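You operate a simulated robot arm through the tools that you are given. There is no shell and no other tool.

The job below is to be done with a simulated robot arm. You get a single attempt, and the scene is never put back.

TASK
Move the eye to mark A and run the purple sack on the belt to it.
Fine: free the green lock to slide the eye and lock it again; switch the eye on before you start; let it stop the belt.

Only the result counts: the job must be done as asked and must still hold three seconds after the hand-in. Knocking over, shifting, dropping, spilling or breaking anything else fails it.

THE ROBOT
A 7-joint arm with a two-finger parallel gripper, fixed in place. Base frame: the origin is at the foot of the arm, x ahead of it, y to its left, z up. Lengths are in m, angles in degrees, forces in N, time in s.
Its first joint turns from -166.0 to 166.0 degrees. Payload 4.4 kg.
Tool frame: the origin (TCP) lies between the finger pads and is the grasp point; the fingertips stand 0.023 m ahead of it; z points along the fingers, y is the line along which they close. Largest opening 0.094 m; finger width 0.038, thickness 0.01; the body of the gripper, 0.054 by 0.096 m, starts 0.039 m behind the TCP.
Orientation is that of the tool frame in the base frame, as a unit quaternion [w, x, y, z]. With the fingers straight down and closing along the base's y, the tool's x points along the base's -x, its y along +y and its z along -z.

THE INTERFACE
- The arm moves only by the tool step_arm. Its argument "targets" is a list of rows, each a list of 7 numbers: the finger opening in m, from 0 to 0.094, then the shift along the base's x, y, z in units of 40 mm (1.0 is 40 mm), then the turn, a rotation vector about the base's x, y, z in units of 6 degrees (1.0 is 6 degrees). In form: [[hand, x, y, z, wx, wy, wz], ...]. A call has 1 to 20 rows; each row shifts and turns the commanded pose from where the row before left it. A call with a number of a shift or a turn outside -1 to 1 is refused whole. Rows are played at 5 a second. More than 0.05 m and 8.6 degrees between two rows, or a gripper value outside its range, and nothing of the call is played. Where a pose cannot be reached the arm comes as near as it can. A force on the tool above 90 N (or 10 N above the force at the start of the call, whichever is more), or a blocked arm, ends the call early, and 0.2 s more pass. Each finger travels about 0.072 m/s and halts on what it meets, pressing with about 33 N; the grip force reading is that of the motor and also rises with nothing between the fingers. The clock runs only during rows and for 0.2 s after the last one: add rows that do not move to give the fingers time. The reply holds the time, the measured pose of the TCP, the force on the tool along the base axes, the opening and the grip force, in the units named above and with some noise, with the torque about the TCP (base axes, N m) and any sound that the robot's microphone picked up.
- Cameras (640 x 400 px; columns grow to the right, rows downward): "scene" is fixed at [0.0508, -0.5007, 1.4402]; the picture's right is [0.11, 0.99, 0.00], its down [0.64, -0.07, -0.76] and it looks along [-0.76, 0.08, -0.65] (base axes); focal length 214 px, centre (320, 200). "wrist" rides on the gripper at [0.086, 0.016, -0.074] in the tool frame; the picture's right is [-0.18, 0.98, 0.00], its down [-0.58, -0.11, -0.81] and it looks along [-0.79, -0.15, 0.59] (tool axes); focal length 243 px, centre (320, 200). There is no depth. A picture from a camera that has moved, and an enlarged one, comes with that camera's place and axes in the base frame and with its lens.
- snapshot(camera): a new picture of that camera. No time passes.
- zoom(camera, box): a new picture of the part [left, top, right, bottom] of that camera's present view, enlarged. No time passes.
- close_job(): hands the job in; it is judged then, once.

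Places have to be worked out from the pictures, the camera data and where the tool is seen. Open the gripper and draw the arm clear of the work before you hand the job in, unless the task says otherwise.

The tools are called after "Emit:" as a command line: name --pt "numbers of a row" for each row, then --argument value for the rest, lists and objects as JSON in quotes. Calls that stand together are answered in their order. step_arm: Moves the arm, as the interface text tells. Its arguments: {"type":"object","properties":{"targets":{"type":"array"}},"required":["targets"]} The other tools are called the same way: snapshot (camera) takes a picture; zoom (camera, box) takes an enlarged picture of a part of a camera's view; close_job () hands the job in.

At the start:

```text
time_s: 0.0
position: [0.5613, 0.5459, 1.3203]
orientation: [-0.001, 0.0, 1.0, 0.0]
ft_force: [-0.1, 0.2, 0.7]
torque: [-0.05, 0.0, 0.01]
finger_gap: 0.0941
grip_force: 0.1
```

scene: 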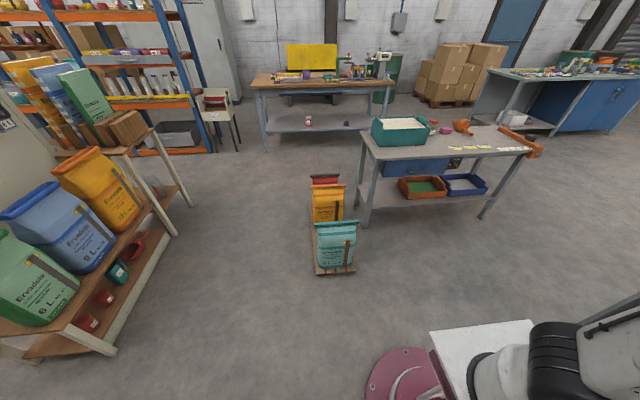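
wrist: 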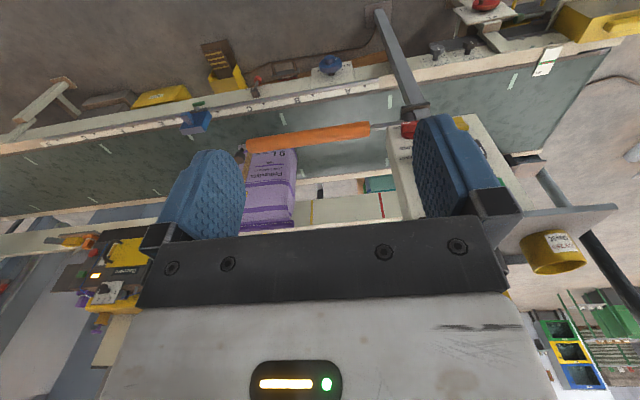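

The wrist picture shows the belt, a purple sack, and a rail with letters; I enlarge the parts for detail before moving.

Emit:
zoom --camera "wrist" --box '[140, 20, 420, 200]'

Emit:
zoom --camera "wrist" --box '[0, 200, 180, 380]'

Emit:
zoom --camera "wrist" --box '[360, 0, 640, 180]'

Emit:
zoom --camera "wrist" --box '[0, 20, 240, 180]'

```text
2.22 times, centred on (280, 110) of wrist
camera zoom: at [0.4749, 0.5621, 1.3954], right [0.18, 0.98, 0.0], down [0.58, -0.11, 0.81], along [0.79, -0.15, -0.59], focal length 539 px, centre (409, 400)
```

zoom: 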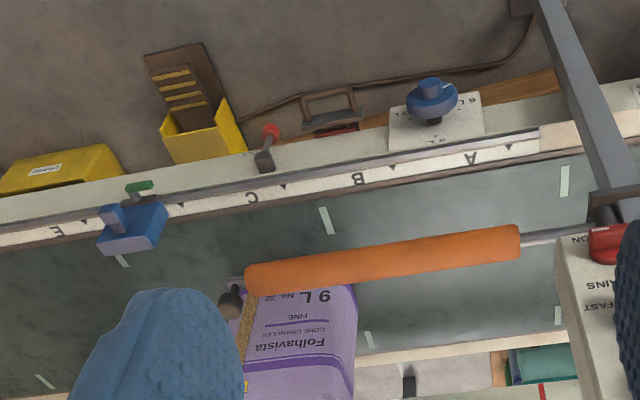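

```text
2.22 times, centred on (90, 290) of wrist
camera zoom: at [0.4749, 0.5621, 1.3954], right [0.18, 0.98, 0.0], down [0.58, -0.11, 0.81], along [0.79, -0.15, -0.59], focal length 539 px, centre (831, 0)
```

zoom: 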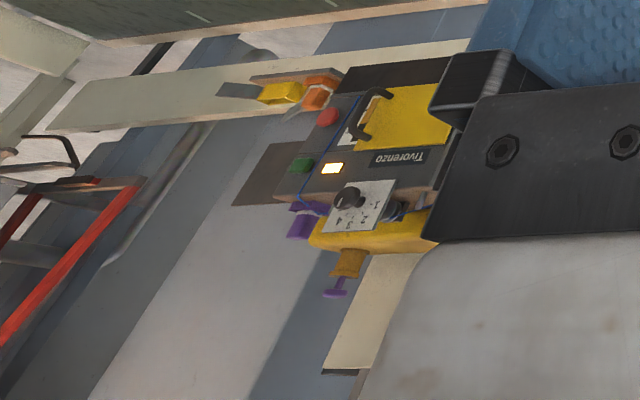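

```text
2.22 times, centred on (500, 90) of wrist
camera zoom: at [0.4749, 0.5621, 1.3954], right [0.18, 0.98, 0.0], down [0.58, -0.11, 0.81], along [0.79, -0.15, -0.59], focal length 539 px, centre (-80, 444)
```

zoom: 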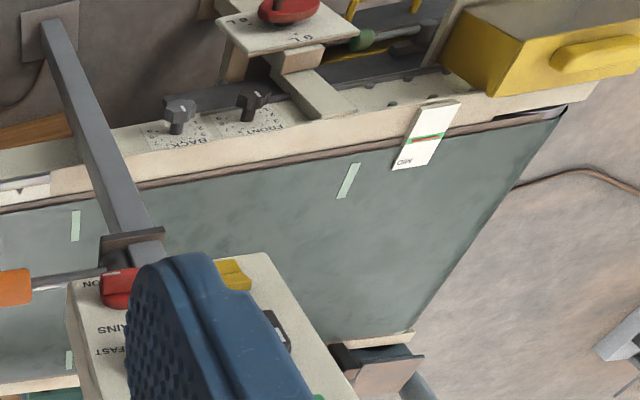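

```text
2.50 times, centred on (120, 100) of wrist
camera zoom: at [0.4749, 0.5621, 1.3954], right [0.18, 0.98, 0.0], down [0.58, -0.11, 0.81], along [0.79, -0.15, -0.59], focal length 606 px, centre (820, 450)
```

zoom: 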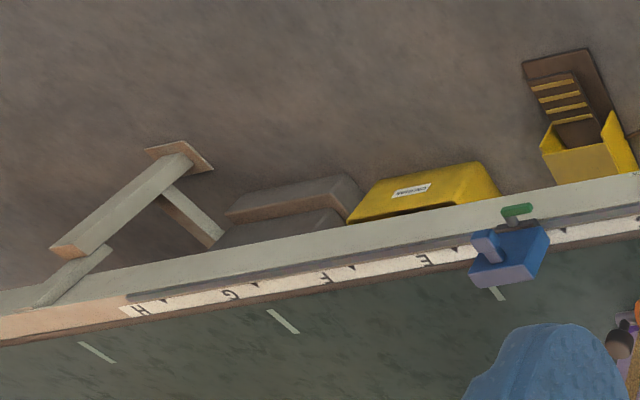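

The eye (blue with a green lock) sits near mark D on a near-side rail. The sack lies by marks B and C, and there is a panel on each side. The scene camera faces away from the work, so I shift the arm sideways to triangulate with the wrist camera.

Emit:
step_arm --pt "0.094 0 1 0 0 0 0" --pt "0.094 0 1 0 0 0 0" --pt "0.094 0 1 0 0 0 0" --pt "0.094 0 1 0 0 0 0" --pt "0.094 0 1 0 0 0 0"

Emit:
snapshot --camera "wrist"

```text
time_s: 1.2
position: [0.5599, 0.7445, 1.321]
orientation: [0.0, 0.001, 1.0, 0.0]
ft_force: [-0.7, -0.4, 1.3]
torque: [0.0, -0.04, 0.02]
finger_gap: 0.0939
grip_force: 0.1
```

```text
taken
camera wrist: at [0.4733, 0.761, 1.3964], right [0.18, 0.98, 0.0], down [0.58, -0.11, 0.81], along [0.79, -0.15, -0.59], focal length 243 px, centre (320, 200)
```

wrist: 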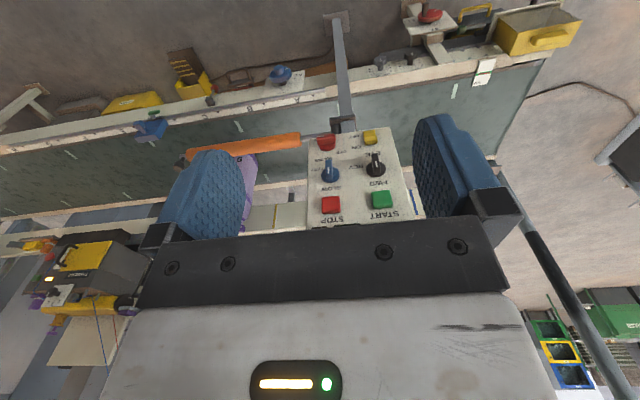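

Comparing the two pictures puts the panel at about x 0.88, y 0.70, z 0.91. The near rail comes out at x about 0.9, z about 0.5, with the eye near y 0. I enlarge the panel and the rail items.

Emit:
zoom --camera "wrist" --box '[290, 110, 440, 240]'

Emit:
zoom --camera "wrist" --box '[120, 40, 340, 160]'

Emit:
zoom --camera "wrist" --box '[340, 0, 560, 120]'

Emit:
zoom --camera "wrist" --box '[0, 220, 160, 340]'

```text
3.08 times, centred on (365, 175) of wrist
camera zoom: at [0.4733, 0.761, 1.3964], right [0.18, 0.98, 0.0], down [0.58, -0.11, 0.81], along [0.79, -0.15, -0.59], focal length 746 px, centre (182, 277)
```

zoom: 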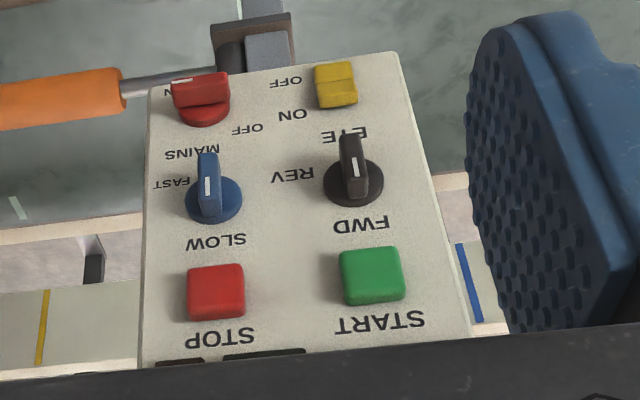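

```text
2.91 times, centred on (230, 100) of wrist
camera zoom: at [0.4733, 0.761, 1.3964], right [0.18, 0.98, 0.0], down [0.58, -0.11, 0.81], along [0.79, -0.15, -0.59], focal length 706 px, centre (582, 491)
```

zoom: 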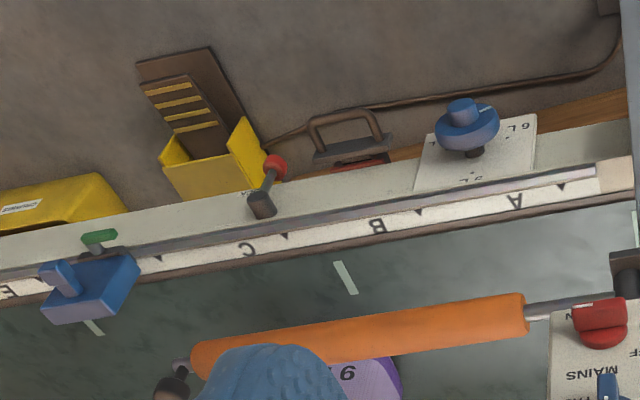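

```text
2.91 times, centred on (450, 60) of wrist
camera zoom: at [0.4733, 0.761, 1.3964], right [0.18, 0.98, 0.0], down [0.58, -0.11, 0.81], along [0.79, -0.15, -0.59], focal length 706 px, centre (-58, 607)
```

zoom: 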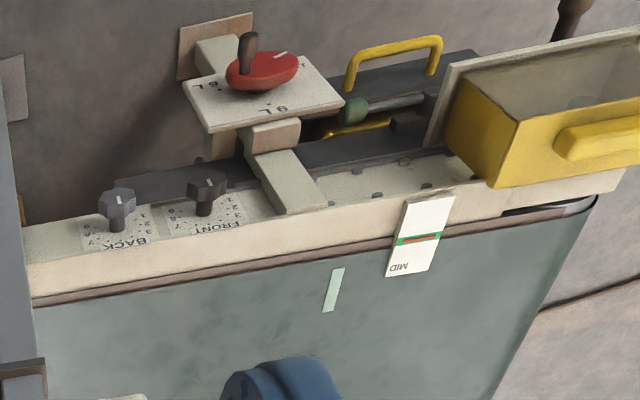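

```text
3.33 times, centred on (80, 280) of wrist
camera zoom: at [0.4733, 0.761, 1.3964], right [0.18, 0.98, 0.0], down [0.58, -0.11, 0.81], along [0.79, -0.15, -0.59], focal length 809 px, centre (1120, -67)
```

zoom: 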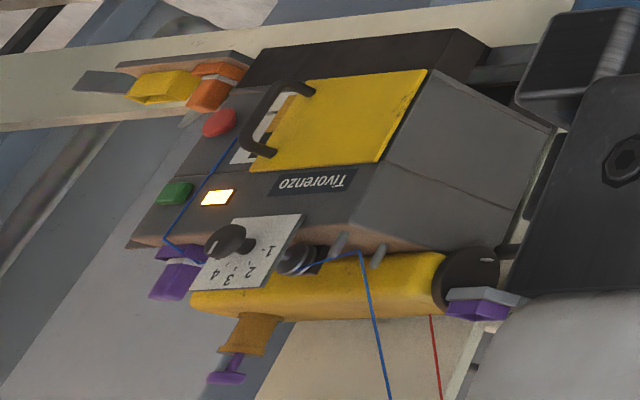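

The panel reads MAINS (red), EYE (yellow rocker), SLOW/FAST, FWD/REV, STOP and START. An orange bar hangs at z about 0.84, above marks A to C. Next I go across and down a little for a closer look at the eye.

Emit:
step_arm --pt "0.094 0 -1 0 0 0 0" --pt "0.094 0 -1 0 0 0 0" --pt "0.094 0 -1 0 0 0 0" --pt "0.094 0 -1 0 0 0 0" --pt "0.094 0 -1 0 0 0 0" --pt "0.094 0 -1 0 0 0 0" --pt "0.094 0 -1 0 0 0 0" --pt "0.094 0 -1 0 0 0 0" --pt "0.094 0 -1 -0.6 0 0 0" --pt "0.094 0 -1 -0.6 0 0 0" --pt "0.094 0 -1 -0.6 0 0 0" --pt "0.094 0 -1 -0.6 0 0 0" --pt "0.094 0 -1 -0.6 0 0 0" --pt "0.094 0 -1 -0.6 0 0 0" --pt "0.094 0 -1 -0.6 0 0 0" --pt "0.094 0 -1 -0.6 0 0 0"

Emit:
snapshot --camera "wrist"

```text
time_s: 4.6
position: [0.5618, 0.1085, 1.1277]
orientation: [0.0, 0.0, 1.0, 0.001]
ft_force: [-0.2, -1.1, 0.2]
torque: [-0.01, -0.01, 0.03]
finger_gap: 0.0943
grip_force: 0.1
```

```text
taken
camera wrist: at [0.4741, 0.1237, 1.2029], right [0.18, 0.98, 0.0], down [0.58, -0.11, 0.81], along [0.79, -0.15, -0.59], focal length 243 px, centre (320, 200)
```

wrist: 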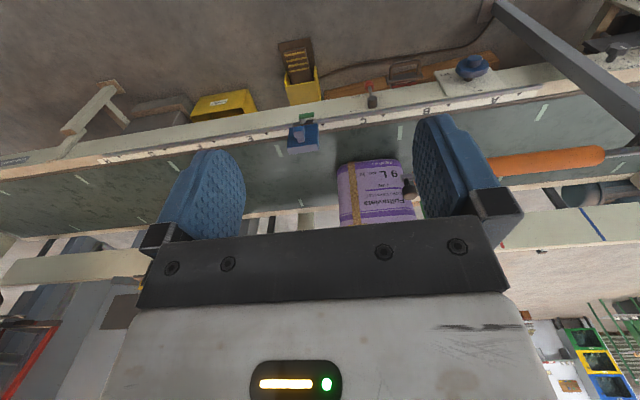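

Emit:
zoom --camera "wrist" --box '[230, 90, 350, 170]'

Emit:
zoom --camera "wrist" --box '[330, 50, 560, 170]'

Emit:
zoom --camera "wrist" --box '[300, 110, 440, 230]'

Emit:
zoom --camera "wrist" --box '[40, 30, 290, 190]'

```text
5.00 times, centred on (290, 130) of wrist
camera zoom: at [0.4741, 0.1237, 1.2029], right [0.18, 0.98, 0.0], down [0.58, -0.11, 0.81], along [0.79, -0.15, -0.59], focal length 1213 px, centre (470, 550)
```

zoom: 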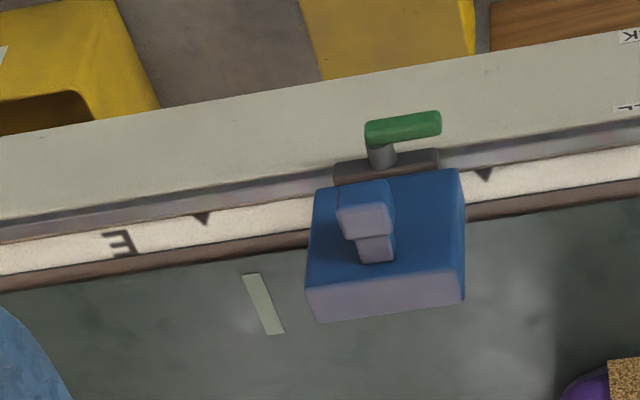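

```text
2.78 times, centred on (445, 110) of wrist
camera zoom: at [0.4741, 0.1237, 1.2029], right [0.18, 0.98, 0.0], down [0.58, -0.11, 0.81], along [0.79, -0.15, -0.59], focal length 675 px, centre (-28, 450)
```

zoom: 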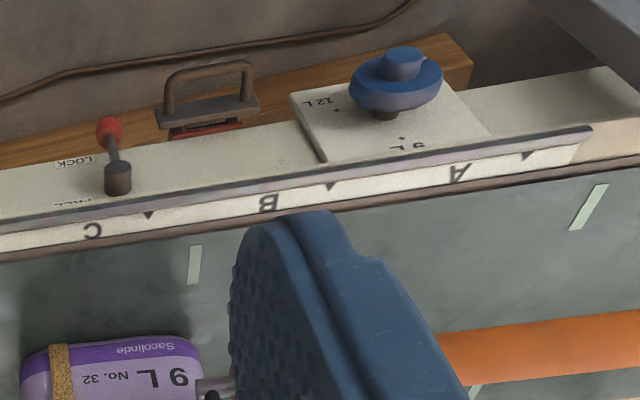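

```text
3.33 times, centred on (370, 170) of wrist
camera zoom: at [0.4741, 0.1237, 1.2029], right [0.18, 0.98, 0.0], down [0.58, -0.11, 0.81], along [0.79, -0.15, -0.59], focal length 809 px, centre (153, 300)
```

zoom: 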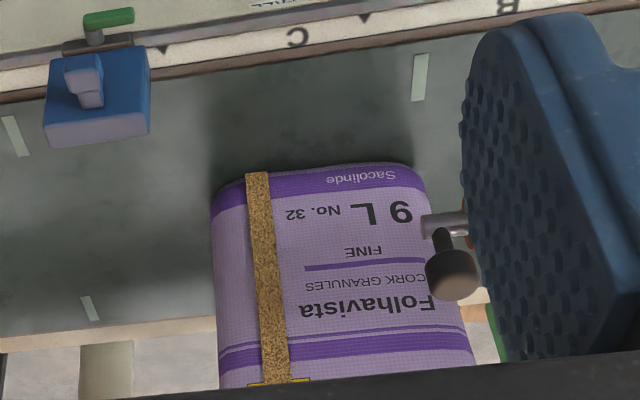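

```text
2.50 times, centred on (165, 110) of wrist
camera zoom: at [0.4741, 0.1237, 1.2029], right [0.18, 0.98, 0.0], down [0.58, -0.11, 0.81], along [0.79, -0.15, -0.59], focal length 606 px, centre (708, 425)
```

zoom: 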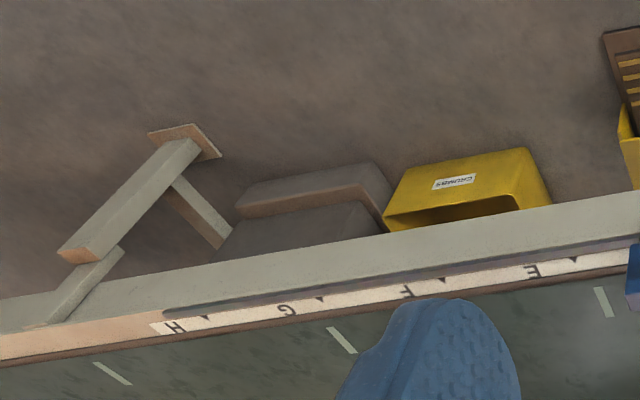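

By triangulation the green lock is near [0.922, 0.00, 0.531] with its handle along y, and mark A's triangle is near [0.979, 0.642, 0.513]. The eye's box seems to have a handle pointing at the robot, so I go lower and closer to check.

Emit:
step_arm --pt "0.094 -0.25 -0.15 -0.85 0 0 0" --pt "0.094 -0.25 -0.15 -0.85 0 0 0" --pt "0.094 -0.25 -0.15 -0.85 0 0 0" --pt "0.094 -0.25 -0.15 -0.85 0 0 0" --pt "0.094 -0.25 -0.15 -0.85 0 0 0" --pt "0.094 -0.25 -0.15 -0.85 0 0 0" --pt "0.094 -0.25 -0.15 -0.85 0 0 0" --pt "0.094 -0.25 -0.15 -0.85 0 0 0"

Emit:
snapshot --camera "wrist"

Emit:
zoom --camera "wrist" --box '[240, 100, 400, 200]'

```text
time_s: 6.4
position: [0.4814, 0.0594, 0.8551]
orientation: [0.0, 0.0, 1.0, 0.0]
ft_force: [0.3, -0.8, 0.4]
torque: [0.0, 0.0, 0.02]
finger_gap: 0.0939
grip_force: 0.1
```

```text
taken
camera wrist: at [0.3943, 0.0752, 0.9308], right [0.18, 0.98, 0.0], down [0.58, -0.11, 0.81], along [0.79, -0.15, -0.59], focal length 243 px, centre (320, 200)
```

wrist: 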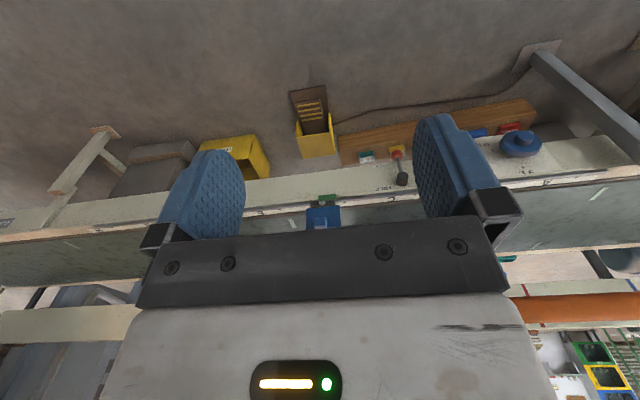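

```text
4.00 times, centred on (320, 150) of wrist
camera zoom: at [0.3943, 0.0752, 0.9308], right [0.18, 0.98, 0.0], down [0.58, -0.11, 0.81], along [0.79, -0.15, -0.59], focal length 970 px, centre (320, 400)
```

zoom: 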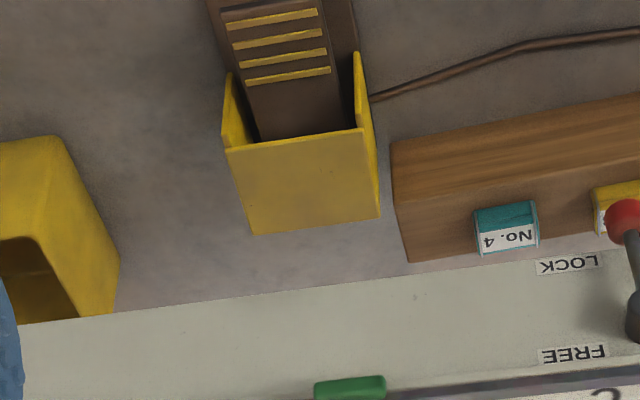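

The eye is now low in the picture, just in front of the fingers' base. I enlarge that part.

Emit:
zoom --camera "wrist" --box '[250, 160, 390, 240]'

Emit:
zoom --camera "wrist" --box '[360, 110, 580, 240]'

```text
4.57 times, centred on (320, 200) of wrist
camera zoom: at [0.3943, 0.0752, 0.9308], right [0.18, 0.98, 0.0], down [0.58, -0.11, 0.81], along [0.79, -0.15, -0.59], focal length 1109 px, centre (320, 200)
```

zoom: 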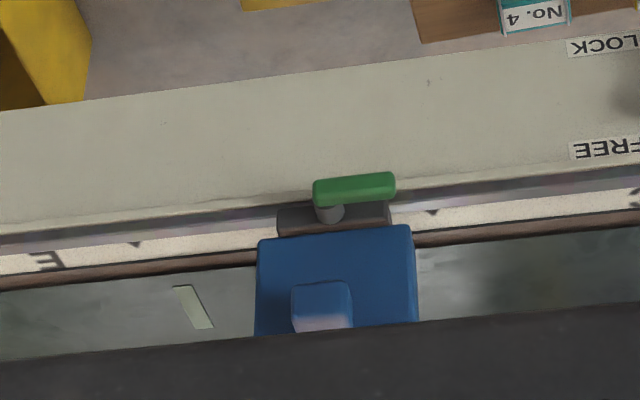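

```text
2.91 times, centred on (470, 175) of wrist
camera zoom: at [0.3943, 0.0752, 0.9308], right [0.18, 0.98, 0.0], down [0.58, -0.11, 0.81], along [0.79, -0.15, -0.59], focal length 706 px, centre (-116, 273)
```

zoom: 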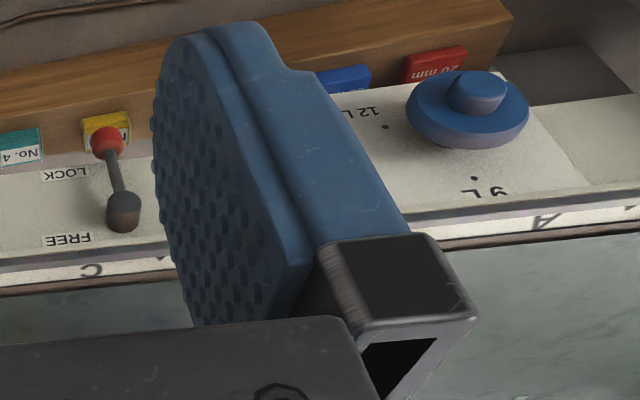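

The front face of the belt frame turns out to be vertical, at x about 0.963, with the rail on it. The eye box spans y -0.066 to 0.030, and its knob points at me at about [0.91, -0.018, 0.62]. The green lever pivots on an x-axis near y -0.018, z 0.534. I turn the tool to point ahead with the fingers closing vertically, starting with a -90° turn about z.

Emit:
step_arm --pt "0.094 0.2 0 0 0 0 -1" --pt "0.094 0.2 0 0 0 0 -1" --pt "0.094 0.2 0 0 0 0 -1" --pt "0.094 0.2 0 0 0 0 -1" --pt "0.094 0.2 0 0 0 0 -1" --pt "0.094 0.2 0 0 0 0 -1" --pt "0.094 0.2 0 0 0 0 -1" --pt "0.094 0.2 0 0 0 0 -1" --pt "0.094 0.2 0 0 0 0 -1" --pt "0.094 0.2 0 0 0 0 -1" --pt "0.094 0.2 0 0 0 0 -1" --pt "0.094 0.2 0 0 0 0 -1" --pt "0.094 0.2 0 0 0 0 -1" --pt "0.094 0.2 0 0 0 0 -1" --pt "0.094 0.2 0 0 0 0 -1"

Emit:
snapshot --camera "wrist"

```text
time_s: 9.6
position: [0.6037, 0.0591, 0.8563]
orientation: [0.0, 0.707, 0.707, 0.001]
ft_force: [-0.8, -0.2, -0.2]
torque: [0.01, 0.0, -0.01]
finger_gap: 0.0941
grip_force: 0.1
```

```text
taken
camera wrist: at [0.619, 0.1443, 0.9312], right [0.98, -0.19, 0.0], down [-0.11, -0.58, 0.81], along [-0.15, -0.79, -0.59], focal length 243 px, centre (320, 200)
```

wrist: 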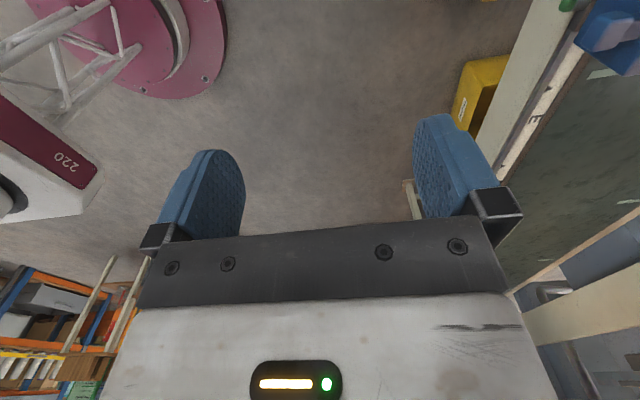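

The turn went cleanly. Next I pitch the tool up to point along +x while easing to about [0.68, 0, 0.70], which is well clear of the frame.

Emit:
step_arm --pt "0.094 0.12 -0.1 -0.25 0 -1 0" --pt "0.094 0.12 -0.1 -0.25 0 -1 0" --pt "0.094 0.12 -0.1 -0.25 0 -1 0" --pt "0.094 0.12 -0.1 -0.25 0 -1 0" --pt "0.094 0.12 -0.1 -0.25 0 -1 0" --pt "0.094 0.12 -0.1 -0.25 0 -1 0" --pt "0.094 0.12 -0.1 -0.25 0 -1 0" --pt "0.094 0.12 -0.1 -0.25 0 -1 0" --pt "0.094 0.12 -0.1 -0.25 0 -1 0" --pt "0.094 0.12 -0.1 -0.25 0 -1 0" --pt "0.094 0.12 -0.1 -0.25 0 -1 0" --pt "0.094 0.12 -0.1 -0.25 0 -1 0" --pt "0.094 0.12 -0.1 -0.25 0 -1 0" --pt "0.094 0.12 -0.1 -0.25 0 -1 0" --pt "0.094 0.12 -0.1 -0.25 0 -1 0"

Emit:
snapshot --camera "wrist"

```text
time_s: 12.8
position: [0.6676, 0.0145, 0.7591]
orientation: [0.42, 0.528, 0.567, 0.472]
ft_force: [-0.2, -0.2, 1.2]
torque: [0.01, 0.01, -0.05]
finger_gap: 0.0937
grip_force: 0.0
out of reach, approached as far as the arm can: row 7, 8, 9, 10
```

```text
taken
camera wrist: at [0.5885, 0.0928, 0.7921], right [0.21, -0.19, 0.96], down [-0.76, -0.65, 0.04], along [0.62, -0.73, -0.28], focal length 243 px, centre (320, 200)
```

wrist: 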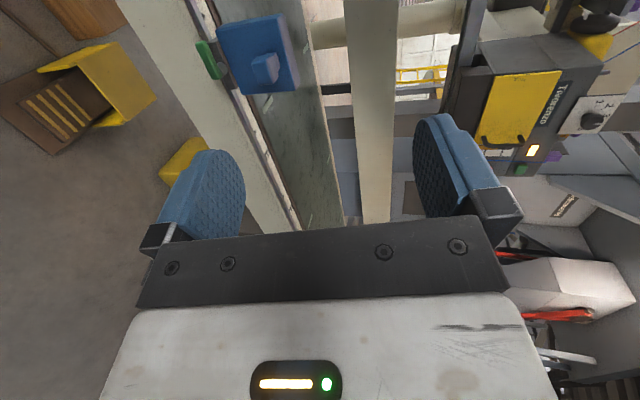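

The measured pose still lags the commanded one after rows that were briefly out of reach. I hold still to see whether it settles.

Emit:
step_arm --pt "0.094 0 0 0 0 0 0" --pt "0.094 0 0 0 0 0 0" --pt "0.094 0 0 0 0 0 0" --pt "0.094 0 0 0 0 0 0"

```text
time_s: 13.8
position: [0.6663, 0.0139, 0.7588]
orientation: [0.419, 0.528, 0.568, 0.472]
ft_force: [0.1, -0.9, -0.3]
torque: [-0.04, 0.01, -0.01]
finger_gap: 0.0942
grip_force: 0.0
```

The arm stayed about 12° short in pitch and 5° off in yaw. I command the rest and watch whether that is reachable.

Emit:
step_arm --pt "0.094 0.3 -0.2 -0.5 0 -0.65 -0.3" --pt "0.094 0.3 -0.2 -0.5 0 -0.65 -0.3" --pt "0.094 0.3 0 -0.5 0 -0.65 -0.3" --pt "0.094 0 0 0 0 0 0"

```text
time_s: 14.8
position: [0.7014, -0.0018, 0.698]
orientation: [0.497, 0.502, 0.498, 0.503]
ft_force: [0.1, -0.2, 0.5]
torque: [-0.02, -0.01, -0.03]
finger_gap: 0.094
grip_force: 0.0
```

The tool now points straight ahead with the fingers closing vertically. I take a picture from here.

Emit:
snapshot --camera "wrist"

Emit:
zoom --camera "wrist" --box '[100, 0, 380, 175]'

```text
taken
camera wrist: at [0.6271, 0.0845, 0.7157], right [0.0, -0.2, 0.98], down [-0.81, -0.58, -0.12], along [0.59, -0.79, -0.16], focal length 243 px, centre (320, 200)
```

wrist: 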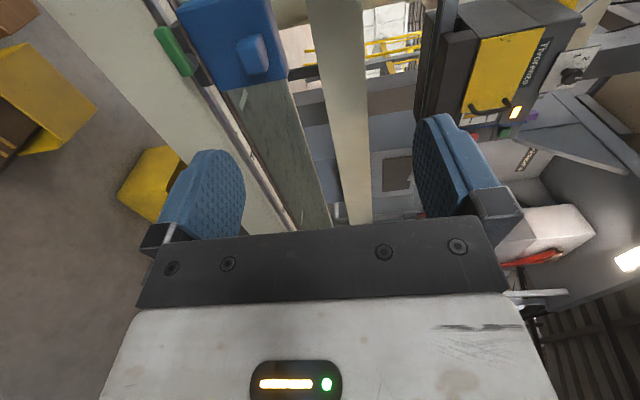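

```text
2.29 times, centred on (240, 88) of wrist
camera zoom: at [0.6271, 0.0845, 0.7157], right [0.0, -0.2, 0.98], down [-0.81, -0.58, -0.12], along [0.59, -0.79, -0.16], focal length 555 px, centre (503, 457)
```

zoom: 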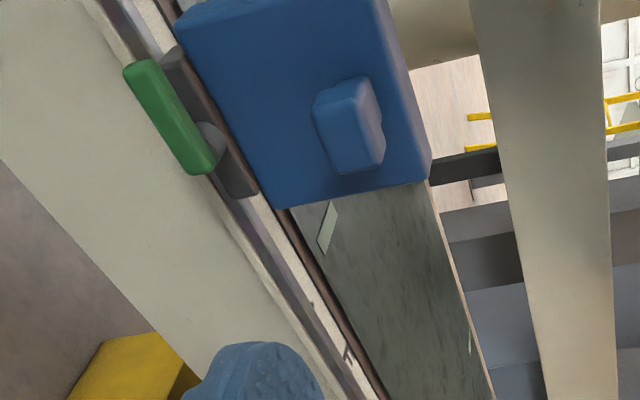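

This view agrees: lever centre [0.919, -0.004, 0.535], pivot near y -0.020, and knob centre [0.905, -0.018, 0.62]. I move to in front of the lever and part-close the fingers.

Emit:
step_arm --pt "0.07 0.5 -0.086 -0.815 0 0 0" --pt "0.05 0.5 -0.086 -0.815 0 0 0" --pt "0.05 0.5 -0.086 -0.815 0 0 0" --pt "0.05 0.5 -0.086 -0.815 0 0 0" --pt "0.05 0.5 -0.086 -0.815 0 0 0" --pt "0.05 0 0 0 0 0 0"

Emit:
snapshot --camera "wrist"

```text
time_s: 16.2
position: [0.802, -0.0187, 0.5347]
orientation: [0.497, 0.503, 0.497, 0.503]
ft_force: [0.3, 0.0, -0.5]
torque: [0.03, -0.01, 0.0]
finger_gap: 0.0498
grip_force: 0.1
```

```text
taken
camera wrist: at [0.7266, 0.0671, 0.5534], right [0.0, -0.2, 0.98], down [-0.81, -0.58, -0.12], along [0.59, -0.79, -0.16], focal length 243 px, centre (320, 200)
```

wrist: 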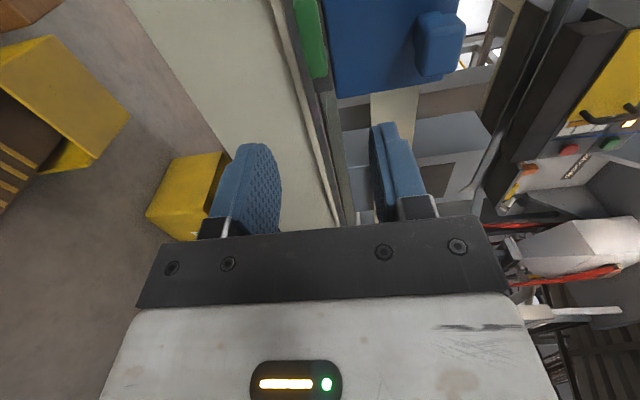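

The lever sits at z 0.535 between the finger planes. I move forward so that the fingertips reach x about 0.93.

Emit:
step_arm --pt "0.05 0.6 0 0 0 0 0" --pt "0.05 0.6 0 0 0 0 0" --pt "0.05 0.6 0 0 0 0 0" --pt "0.05 0.5 0 0 0 0 0" --pt "0.05 0.25 0 0 0 0 0" --pt "0.05 0 0 0 0 0 0"

Emit:
snapshot --camera "wrist"

Emit:
zoom --camera "wrist" --box '[220, 60, 420, 230]'

```text
time_s: 17.6
position: [0.9047, -0.0193, 0.5351]
orientation: [0.497, 0.503, 0.497, 0.503]
ft_force: [-0.2, 0.1, 0.4]
torque: [0.03, -0.02, 0.03]
finger_gap: 0.0501
grip_force: 0.1
```

```text
taken
camera wrist: at [0.8294, 0.0677, 0.5524], right [0.0, -0.2, 0.98], down [-0.81, -0.58, -0.12], along [0.59, -0.79, -0.16], focal length 243 px, centre (320, 200)
```

wrist: 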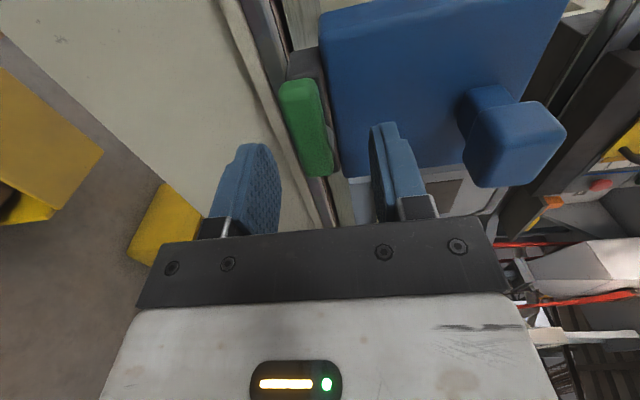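

```text
2.35 times, centred on (320, 145) of wrist
camera zoom: at [0.8294, 0.0677, 0.5524], right [0.0, -0.2, 0.98], down [-0.81, -0.58, -0.12], along [0.59, -0.79, -0.16], focal length 571 px, centre (320, 329)
```

zoom: 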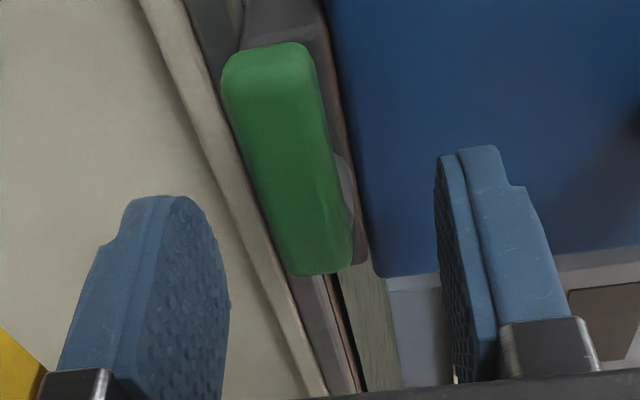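

The lever lies between the fingertips, with its centre at x about 0.92 and the tips at 0.928. I close on it.

Emit:
step_arm --pt "0.005 0 0 0 0 0 0" --pt "0.005 0 0 0 0 0 0" --pt "0.005 0 0 0 0 0 0" --pt "0.005 0 0 0 0 0 0"

Emit:
snapshot --camera "wrist"

```text
time_s: 18.6
position: [0.9035, -0.0185, 0.5328]
orientation: [0.496, 0.504, 0.497, 0.503]
ft_force: [4.6, 0.4, -24.5]
torque: [0.01, 0.38, -0.02]
finger_gap: 0.0157
grip_force: 44.9
```

```text
taken
camera wrist: at [0.8284, 0.0677, 0.5511], right [0.0, -0.2, 0.98], down [-0.81, -0.58, -0.11], along [0.59, -0.79, -0.16], focal length 243 px, centre (320, 200)
```

wrist: 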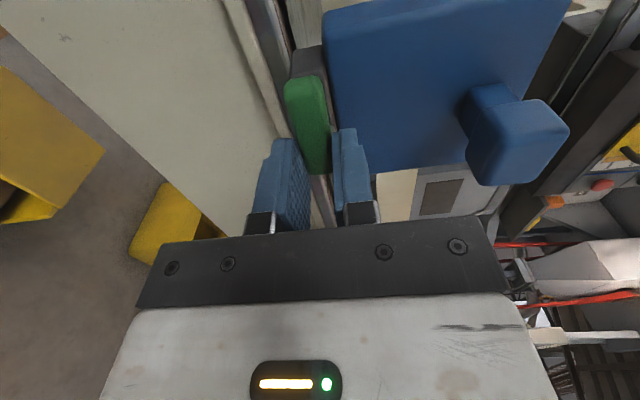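

The grip holds with a gap of 15.7 mm, but the tool is pushed down with about 24 N, so the lever sits slightly lower than I aimed. I lower a little to relieve that.

Emit:
step_arm --pt "0.005 0 0 -0.08 0 0 0" --pt "0.005 0 0 0 0 0 0"

```text
time_s: 19.2
position: [0.9039, -0.0183, 0.5331]
orientation: [0.497, 0.503, 0.497, 0.503]
ft_force: [-76.2, -0.4, 47.6]
torque: [-0.11, -0.88, 0.03]
finger_gap: 0.0159
grip_force: 45.3
```

The arm is stiff: lowering 3 mm overshot, and x is now loaded too. I back off x by about 2 mm and raise about 2 mm.

Emit:
step_arm --pt "0.005 -0.05 0 0.05 0 0 0" --pt "0.005 0 0 0 0 0 0"

```text
time_s: 19.8
position: [0.9037, -0.0178, 0.5336]
orientation: [0.497, 0.504, 0.497, 0.502]
ft_force: [29.2, 1.5, -29.2]
torque: [0.04, 0.34, -0.13]
finger_gap: 0.0159
grip_force: 45.4
```

Stiffness is about 40–50 N per mm. I make a fine trim.

Emit:
step_arm --pt "0.005 0.013 0 -0.018 0 0 0" --pt "0.005 0 0 0 0 0 0"

```text
time_s: 20.4
position: [0.9039, -0.0182, 0.5335]
orientation: [0.497, 0.503, 0.497, 0.503]
ft_force: [13.7, -0.7, -11.0]
torque: [0.03, 0.22, 0.12]
finger_gap: 0.0156
grip_force: 45.2
```

The forces are now small. I try turning the lever up by a few degrees about the x axis and watch the torque.

Emit:
step_arm --pt "0.005 0 0 0 0.5 0 0" --pt "0.005 0 0 0 0.5 0 0" --pt "0.005 0 0 0 0 0 0"

```text
time_s: 21.2
position: [0.9032, -0.0176, 0.5324]
orientation: [0.47, 0.529, 0.469, 0.529]
ft_force: [14.8, -0.9, -6.1]
torque: [-0.05, 0.21, -0.93]
finger_gap: 0.0156
grip_force: 45.5
```

It turned 6° with hardly any torque about x. I carry on and check with a picture.

Emit:
step_arm --pt "0.005 0 0 0 0.7 0 0" --pt "0.005 0 0 0 0.7 0 0" --pt "0.005 0 0 0 0.7 0 0" --pt "0.005 0 0 0 0.7 0 0" --pt "0.005 0 0 0 0 0 0"

Emit:
snapshot --camera "wrist"

```text
time_s: 22.4
position: [0.9039, -0.0183, 0.5346]
orientation: [0.387, 0.591, 0.388, 0.592]
ft_force: [3.9, 0.6, 10.6]
torque: [0.0, -0.44, 0.53]
finger_gap: 0.0157
grip_force: 45.0
```

```text
taken
camera wrist: at [0.8277, 0.0541, 0.5838], right [0.0, -0.56, 0.83], down [-0.81, -0.49, -0.33], along [0.59, -0.67, -0.45], focal length 243 px, centre (320, 200)
```

wrist: 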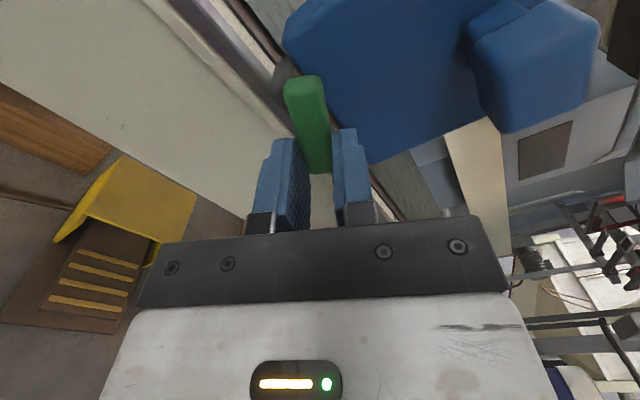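

The lever is turning with the tool, now about 24°. I keep turning.

Emit:
step_arm --pt "0.005 0 0 0 0.8 0 0" --pt "0.005 0 0 0 0.8 0 0" --pt "0.005 0 0 0 0.8 0 0" --pt "0.005 0 0 0 0.8 0 0" --pt "0.005 0 0 0 0.8 0 0" --pt "0.005 0 0 0 0 0 0"

```text
time_s: 23.8
position: [0.9039, -0.0185, 0.5335]
orientation: [0.256, 0.659, 0.255, 0.66]
ft_force: [-14.6, -4.4, 37.4]
torque: [-0.07, -0.71, -0.08]
finger_gap: 0.0156
grip_force: 45.1
```

Now at about 47°, with 37 N building up in z. I trim upward slightly and continue.

Emit:
step_arm --pt "0.005 0 0 0.02 0.7 0 0" --pt "0.005 0 0 0 0.7 0 0" --pt "0.005 0 0 0 0.7 0 0" --pt "0.005 0 0 0 0 0 0"

Emit:
snapshot --camera "wrist"

```text
time_s: 24.8
position: [0.9034, -0.0166, 0.535]
orientation: [0.183, 0.683, 0.181, 0.684]
ft_force: [29.4, -0.5, 1.6]
torque: [0.01, 0.1, -0.05]
finger_gap: 0.0158
grip_force: 45.2
```

```text
taken
camera wrist: at [0.8279, 0.011, 0.618], right [0.0, -0.94, 0.33], down [-0.81, -0.2, -0.56], along [0.59, -0.27, -0.76], focal length 243 px, centre (320, 200)
```

wrist: 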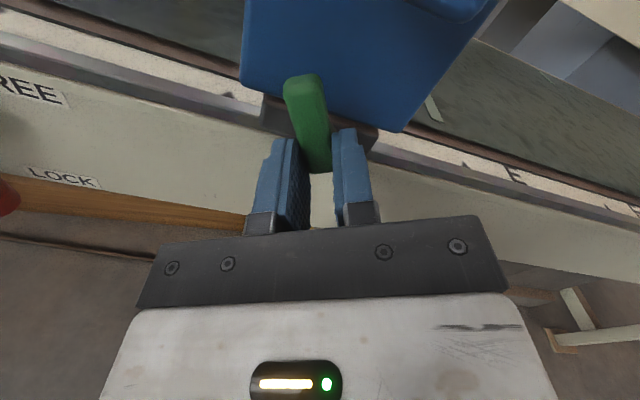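

The lever is at about 60° and still turning freely. I turn on toward 90°, trimming x slightly.

Emit:
step_arm --pt "0.005 0.01 0 0 0.8 0 0" --pt "0.005 0 0 0 0.8 0 0" --pt "0.005 0 0 0 0.8 0 0" --pt "0.005 0 0 0 0 0 0"

```text
time_s: 25.8
position: [0.9021, -0.0175, 0.5337]
orientation: [0.095, 0.7, 0.095, 0.701]
ft_force: [3.8, -0.2, 26.2]
torque: [0.01, -0.91, 0.15]
finger_gap: 0.0158
grip_force: 45.6
```

At about 75° there is still no resisting torque. I continue to 90°.

Emit:
step_arm --pt "0.005 0 0 0.01 0.85 0 0" --pt "0.005 0 0 0 0.85 0 0" --pt "0.005 0 0 0 0.85 0 0" --pt "0.005 0 0 0 0 0 0"

Emit:
snapshot --camera "wrist"

```text
time_s: 26.8
position: [0.9027, -0.0175, 0.5349]
orientation: [0.048, 0.705, 0.049, 0.706]
ft_force: [8.9, -0.5, 20.0]
torque: [0.04, -0.54, 0.0]
finger_gap: 0.0157
grip_force: 45.1
out of reach, approached as far as the arm can: row 3
```

```text
taken
camera wrist: at [0.8279, -0.0221, 0.6225], right [0.0, -1.0, -0.05], down [-0.81, 0.03, -0.59], along [0.59, 0.04, -0.81], focal length 243 px, centre (320, 200)
```

wrist: 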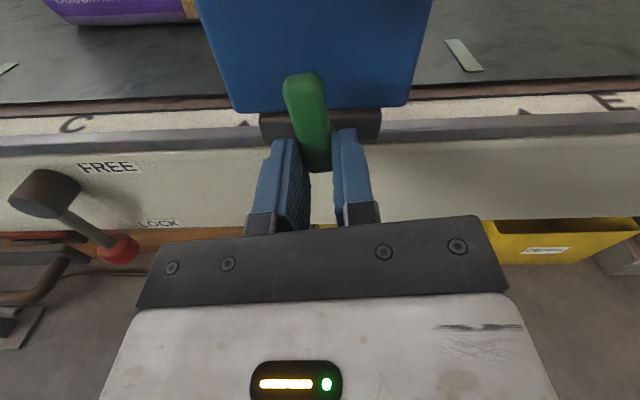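

The roll reached a wrist limit with the lever about 82° up. The torque is near zero, so it is not at a stop. I release it, back away and look.

Emit:
step_arm --pt "0.05 0 0 0 0 0 0" --pt "0.05 0 0 0 0 0 0" --pt "0.05 -0.5 0 0 0 0 0" --pt "0.05 -1 0 0 0 0 0" --pt "0.05 -1 0 0 0 0 0" --pt "0.05 -1 0 0.5 0 0 0" --pt "0.05 0 0 1 0 0 0" --pt "0.05 0 0 0 0 0 0"

Emit:
snapshot --camera "wrist"

```text
time_s: 28.6
position: [0.7623, -0.018, 0.5922]
orientation: [0.048, 0.705, 0.049, 0.706]
ft_force: [0.1, -0.2, -0.3]
torque: [0.0, 0.0, 0.02]
finger_gap: 0.0501
grip_force: 0.0
```

```text
taken
camera wrist: at [0.6867, -0.0234, 0.6813], right [0.0, -1.0, -0.05], down [-0.81, 0.03, -0.59], along [0.59, 0.04, -0.81], focal length 243 px, centre (320, 200)
```

wrist: 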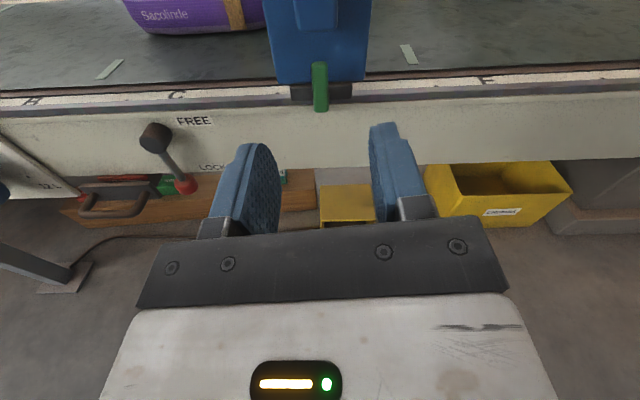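

Emit:
zoom --camera "wrist" --box '[250, 0, 390, 120]'

Emit:
zoom --camera "wrist" --box '[0, 70, 240, 220]'

```text
3.33 times, centred on (320, 60) of wrist
camera zoom: at [0.6867, -0.0234, 0.6813], right [0.0, -1.0, -0.05], down [-0.81, 0.03, -0.59], along [0.59, 0.04, -0.81], focal length 809 px, centre (320, 667)
```

zoom: 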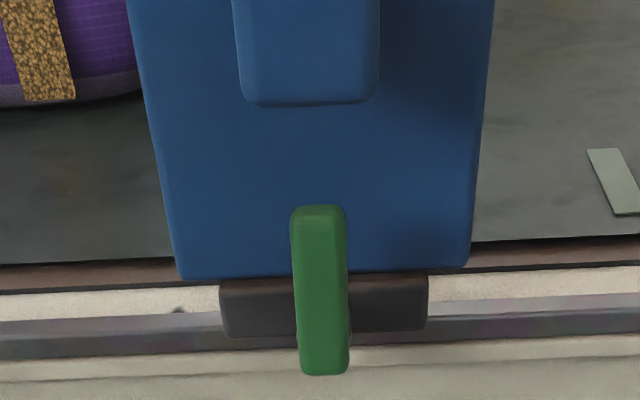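

```text
2.67 times, centred on (120, 145) of wrist
camera zoom: at [0.6867, -0.0234, 0.6813], right [0.0, -1.0, -0.05], down [-0.81, 0.03, -0.59], along [0.59, 0.04, -0.81], focal length 647 px, centre (853, 347)
```

zoom: 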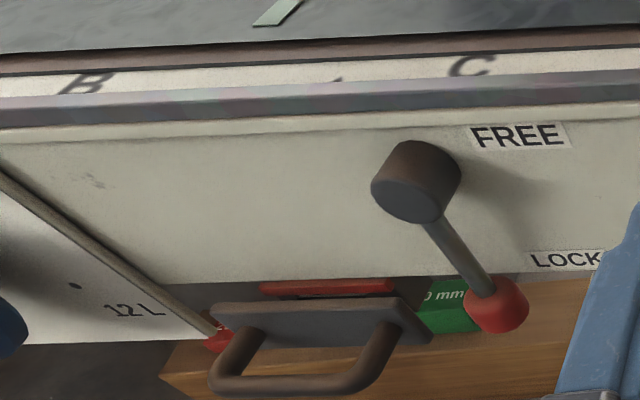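

The lever now stands upright. The knob is about 32 mm wide and centred near y -0.018, z 0.619. I bring the open fingers around it.

Emit:
step_arm --pt "0.07 0 0 0.65 0 0 0" --pt "0.07 0.8 0 0 0 0 0" --pt "0.07 0.8 0 0 0 0 0" --pt "0.07 0.8 0 0 0 0 0" --pt "0.07 0.7 0 0 0 0 0" --pt "0.07 0.35 0 0 0 0 0" --pt "0.07 0 0 0 0 0 0"

Emit:
snapshot --camera "wrist"

```text
time_s: 30.2
position: [0.9025, -0.0202, 0.6221]
orientation: [0.049, 0.705, 0.048, 0.706]
ft_force: [-0.2, 0.4, 0.3]
torque: [-0.01, 0.0, -0.02]
finger_gap: 0.0701
grip_force: 0.1
```

```text
taken
camera wrist: at [0.8267, -0.0238, 0.7095], right [0.0, -1.0, -0.05], down [-0.81, 0.03, -0.59], along [0.59, 0.04, -0.81], focal length 243 px, centre (320, 200)
```

wrist: 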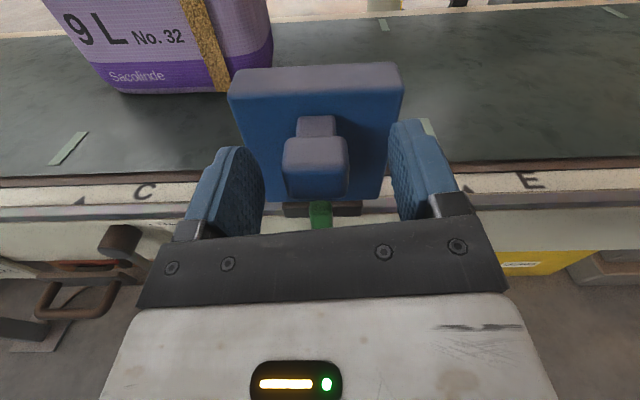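

The knob is between the fingers. I close to a loose cage of 37 mm first.

Emit:
step_arm --pt "0.045 0 0.05 0 0 0 0" --pt "0.037 0 0 0 0 0 0" --pt "0.037 0 0 0 0 0 0" --pt "0.037 0 0 0 0 0 0"

Emit:
zoom --camera "wrist" --box '[200, 50, 440, 240]'

```text
time_s: 31.2
position: [0.9014, -0.0154, 0.621]
orientation: [0.049, 0.705, 0.048, 0.706]
ft_force: [-0.6, 0.6, 0.0]
torque: [0.01, 0.0, 0.01]
finger_gap: 0.0371
grip_force: 0.0
```

```text
2.11 times, centred on (320, 145) of wrist
camera zoom: at [0.826, -0.0214, 0.7094], right [0.0, -1.0, -0.05], down [-0.81, 0.03, -0.59], along [0.59, 0.04, -0.81], focal length 511 px, centre (320, 316)
```

zoom: 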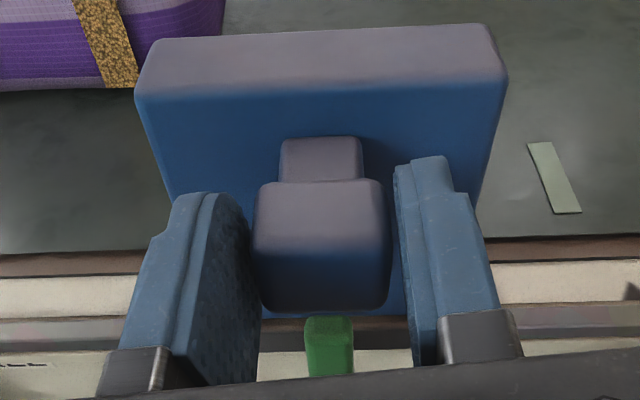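

The cage is around the knob without contact, and the marks come out 0.20 m apart (A about y 0.64, D about 0.04). I push gently in +y to test whether the eye is free.

Emit:
step_arm --pt "0.037 0 0.2 0 0 0 0" --pt "0.037 0 0.3 0 0 0 0" --pt "0.037 0 0.4 0 0 0 0" --pt "0.037 0 0.4 0 0 0 0"

Emit:
zoom --camera "wrist" --box '[80, 50, 520, 240]'

```text
time_s: 32.2
position: [0.903, 0.0355, 0.6206]
orientation: [0.048, 0.705, 0.049, 0.706]
ft_force: [1.1, -3.0, 0.6]
torque: [0.0, -0.04, -0.03]
finger_gap: 0.038
grip_force: 0.8
```

```text
1.45 times, centred on (300, 145) of wrist
camera zoom: at [0.8273, 0.0309, 0.7089], right [0.0, -1.0, -0.05], down [-0.81, 0.03, -0.59], along [0.59, 0.04, -0.81], focal length 353 px, centre (349, 280)
```

zoom: 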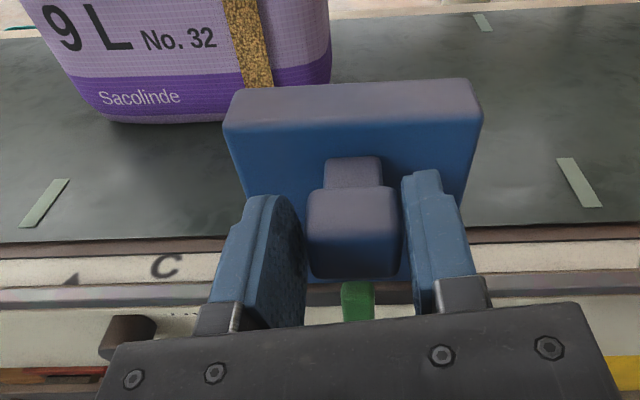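

The eye slides freely with about 3 N. I carry on toward A in stages.

Emit:
step_arm --pt "0.037 0 0.5 0 0 0 0" --pt "0.037 0 0.7 0 0 0 0" --pt "0.037 0 0.7 0 0 0 0" --pt "0.037 0 0.7 0 0 0 0" --pt "0.037 0 0.7 0 0 0 0" --pt "0.037 0 0.7 0 0 0 0" --pt "0.037 0 0.7 0 0 0 0" --pt "0.037 0 0.7 0 0 0 0" --pt "0.037 0 0.7 0 0 0 0" --pt "0.037 0 0.5 0 0 0 0"

Emit:
snapshot --camera "wrist"

```text
time_s: 34.4
position: [0.9001, 0.3008, 0.6211]
orientation: [0.049, 0.705, 0.049, 0.706]
ft_force: [0.8, -3.0, 0.6]
torque: [0.05, 0.03, 0.04]
finger_gap: 0.0379
grip_force: 0.8
```

```text
taken
camera wrist: at [0.8251, 0.2956, 0.7102], right [0.0, -1.0, -0.05], down [-0.81, 0.03, -0.59], along [0.59, 0.04, -0.81], focal length 243 px, centre (320, 200)
```

wrist: 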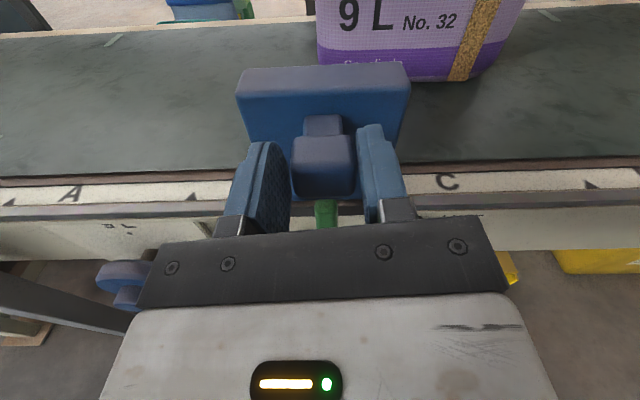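

It is sliding well, now at y about 0.30 with C behind. I continue to about y 0.58.

Emit:
step_arm --pt "0.037 0 0.5 0 0 0 0" --pt "0.037 0 0.7 0 0 0 0" --pt "0.037 0 0.7 0 0 0 0" --pt "0.037 0 0.7 0 0 0 0" --pt "0.037 0 0.7 0 0 0 0" --pt "0.037 0 0.7 0 0 0 0" --pt "0.037 0 0.7 0 0 0 0" --pt "0.037 0 0.7 0 0 0 0" --pt "0.037 0 0.7 0 0 0 0" --pt "0.037 0 0.5 0 0 0 0" --pt "0.037 0 0 0 0 0 0"

Emit:
snapshot --camera "wrist"

```text
time_s: 36.8
position: [0.9009, 0.5658, 0.6217]
orientation: [0.05, 0.705, 0.049, 0.705]
ft_force: [0.2, -1.1, 0.1]
torque: [0.02, 0.02, -0.01]
finger_gap: 0.0378
grip_force: 0.4
```

```text
taken
camera wrist: at [0.8263, 0.5606, 0.7087], right [0.0, -1.0, -0.05], down [-0.81, 0.03, -0.59], along [0.59, 0.04, -0.81], focal length 243 px, centre (320, 200)
```

wrist: 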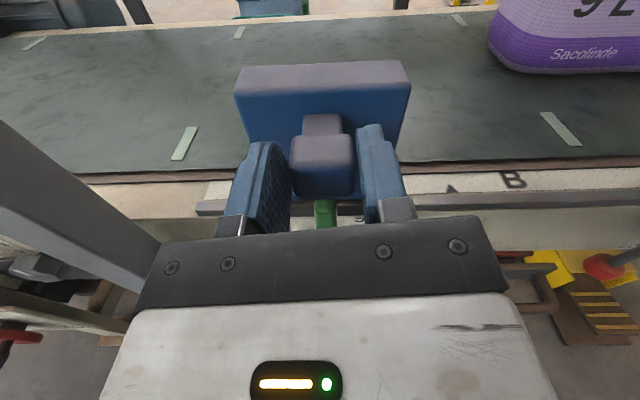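

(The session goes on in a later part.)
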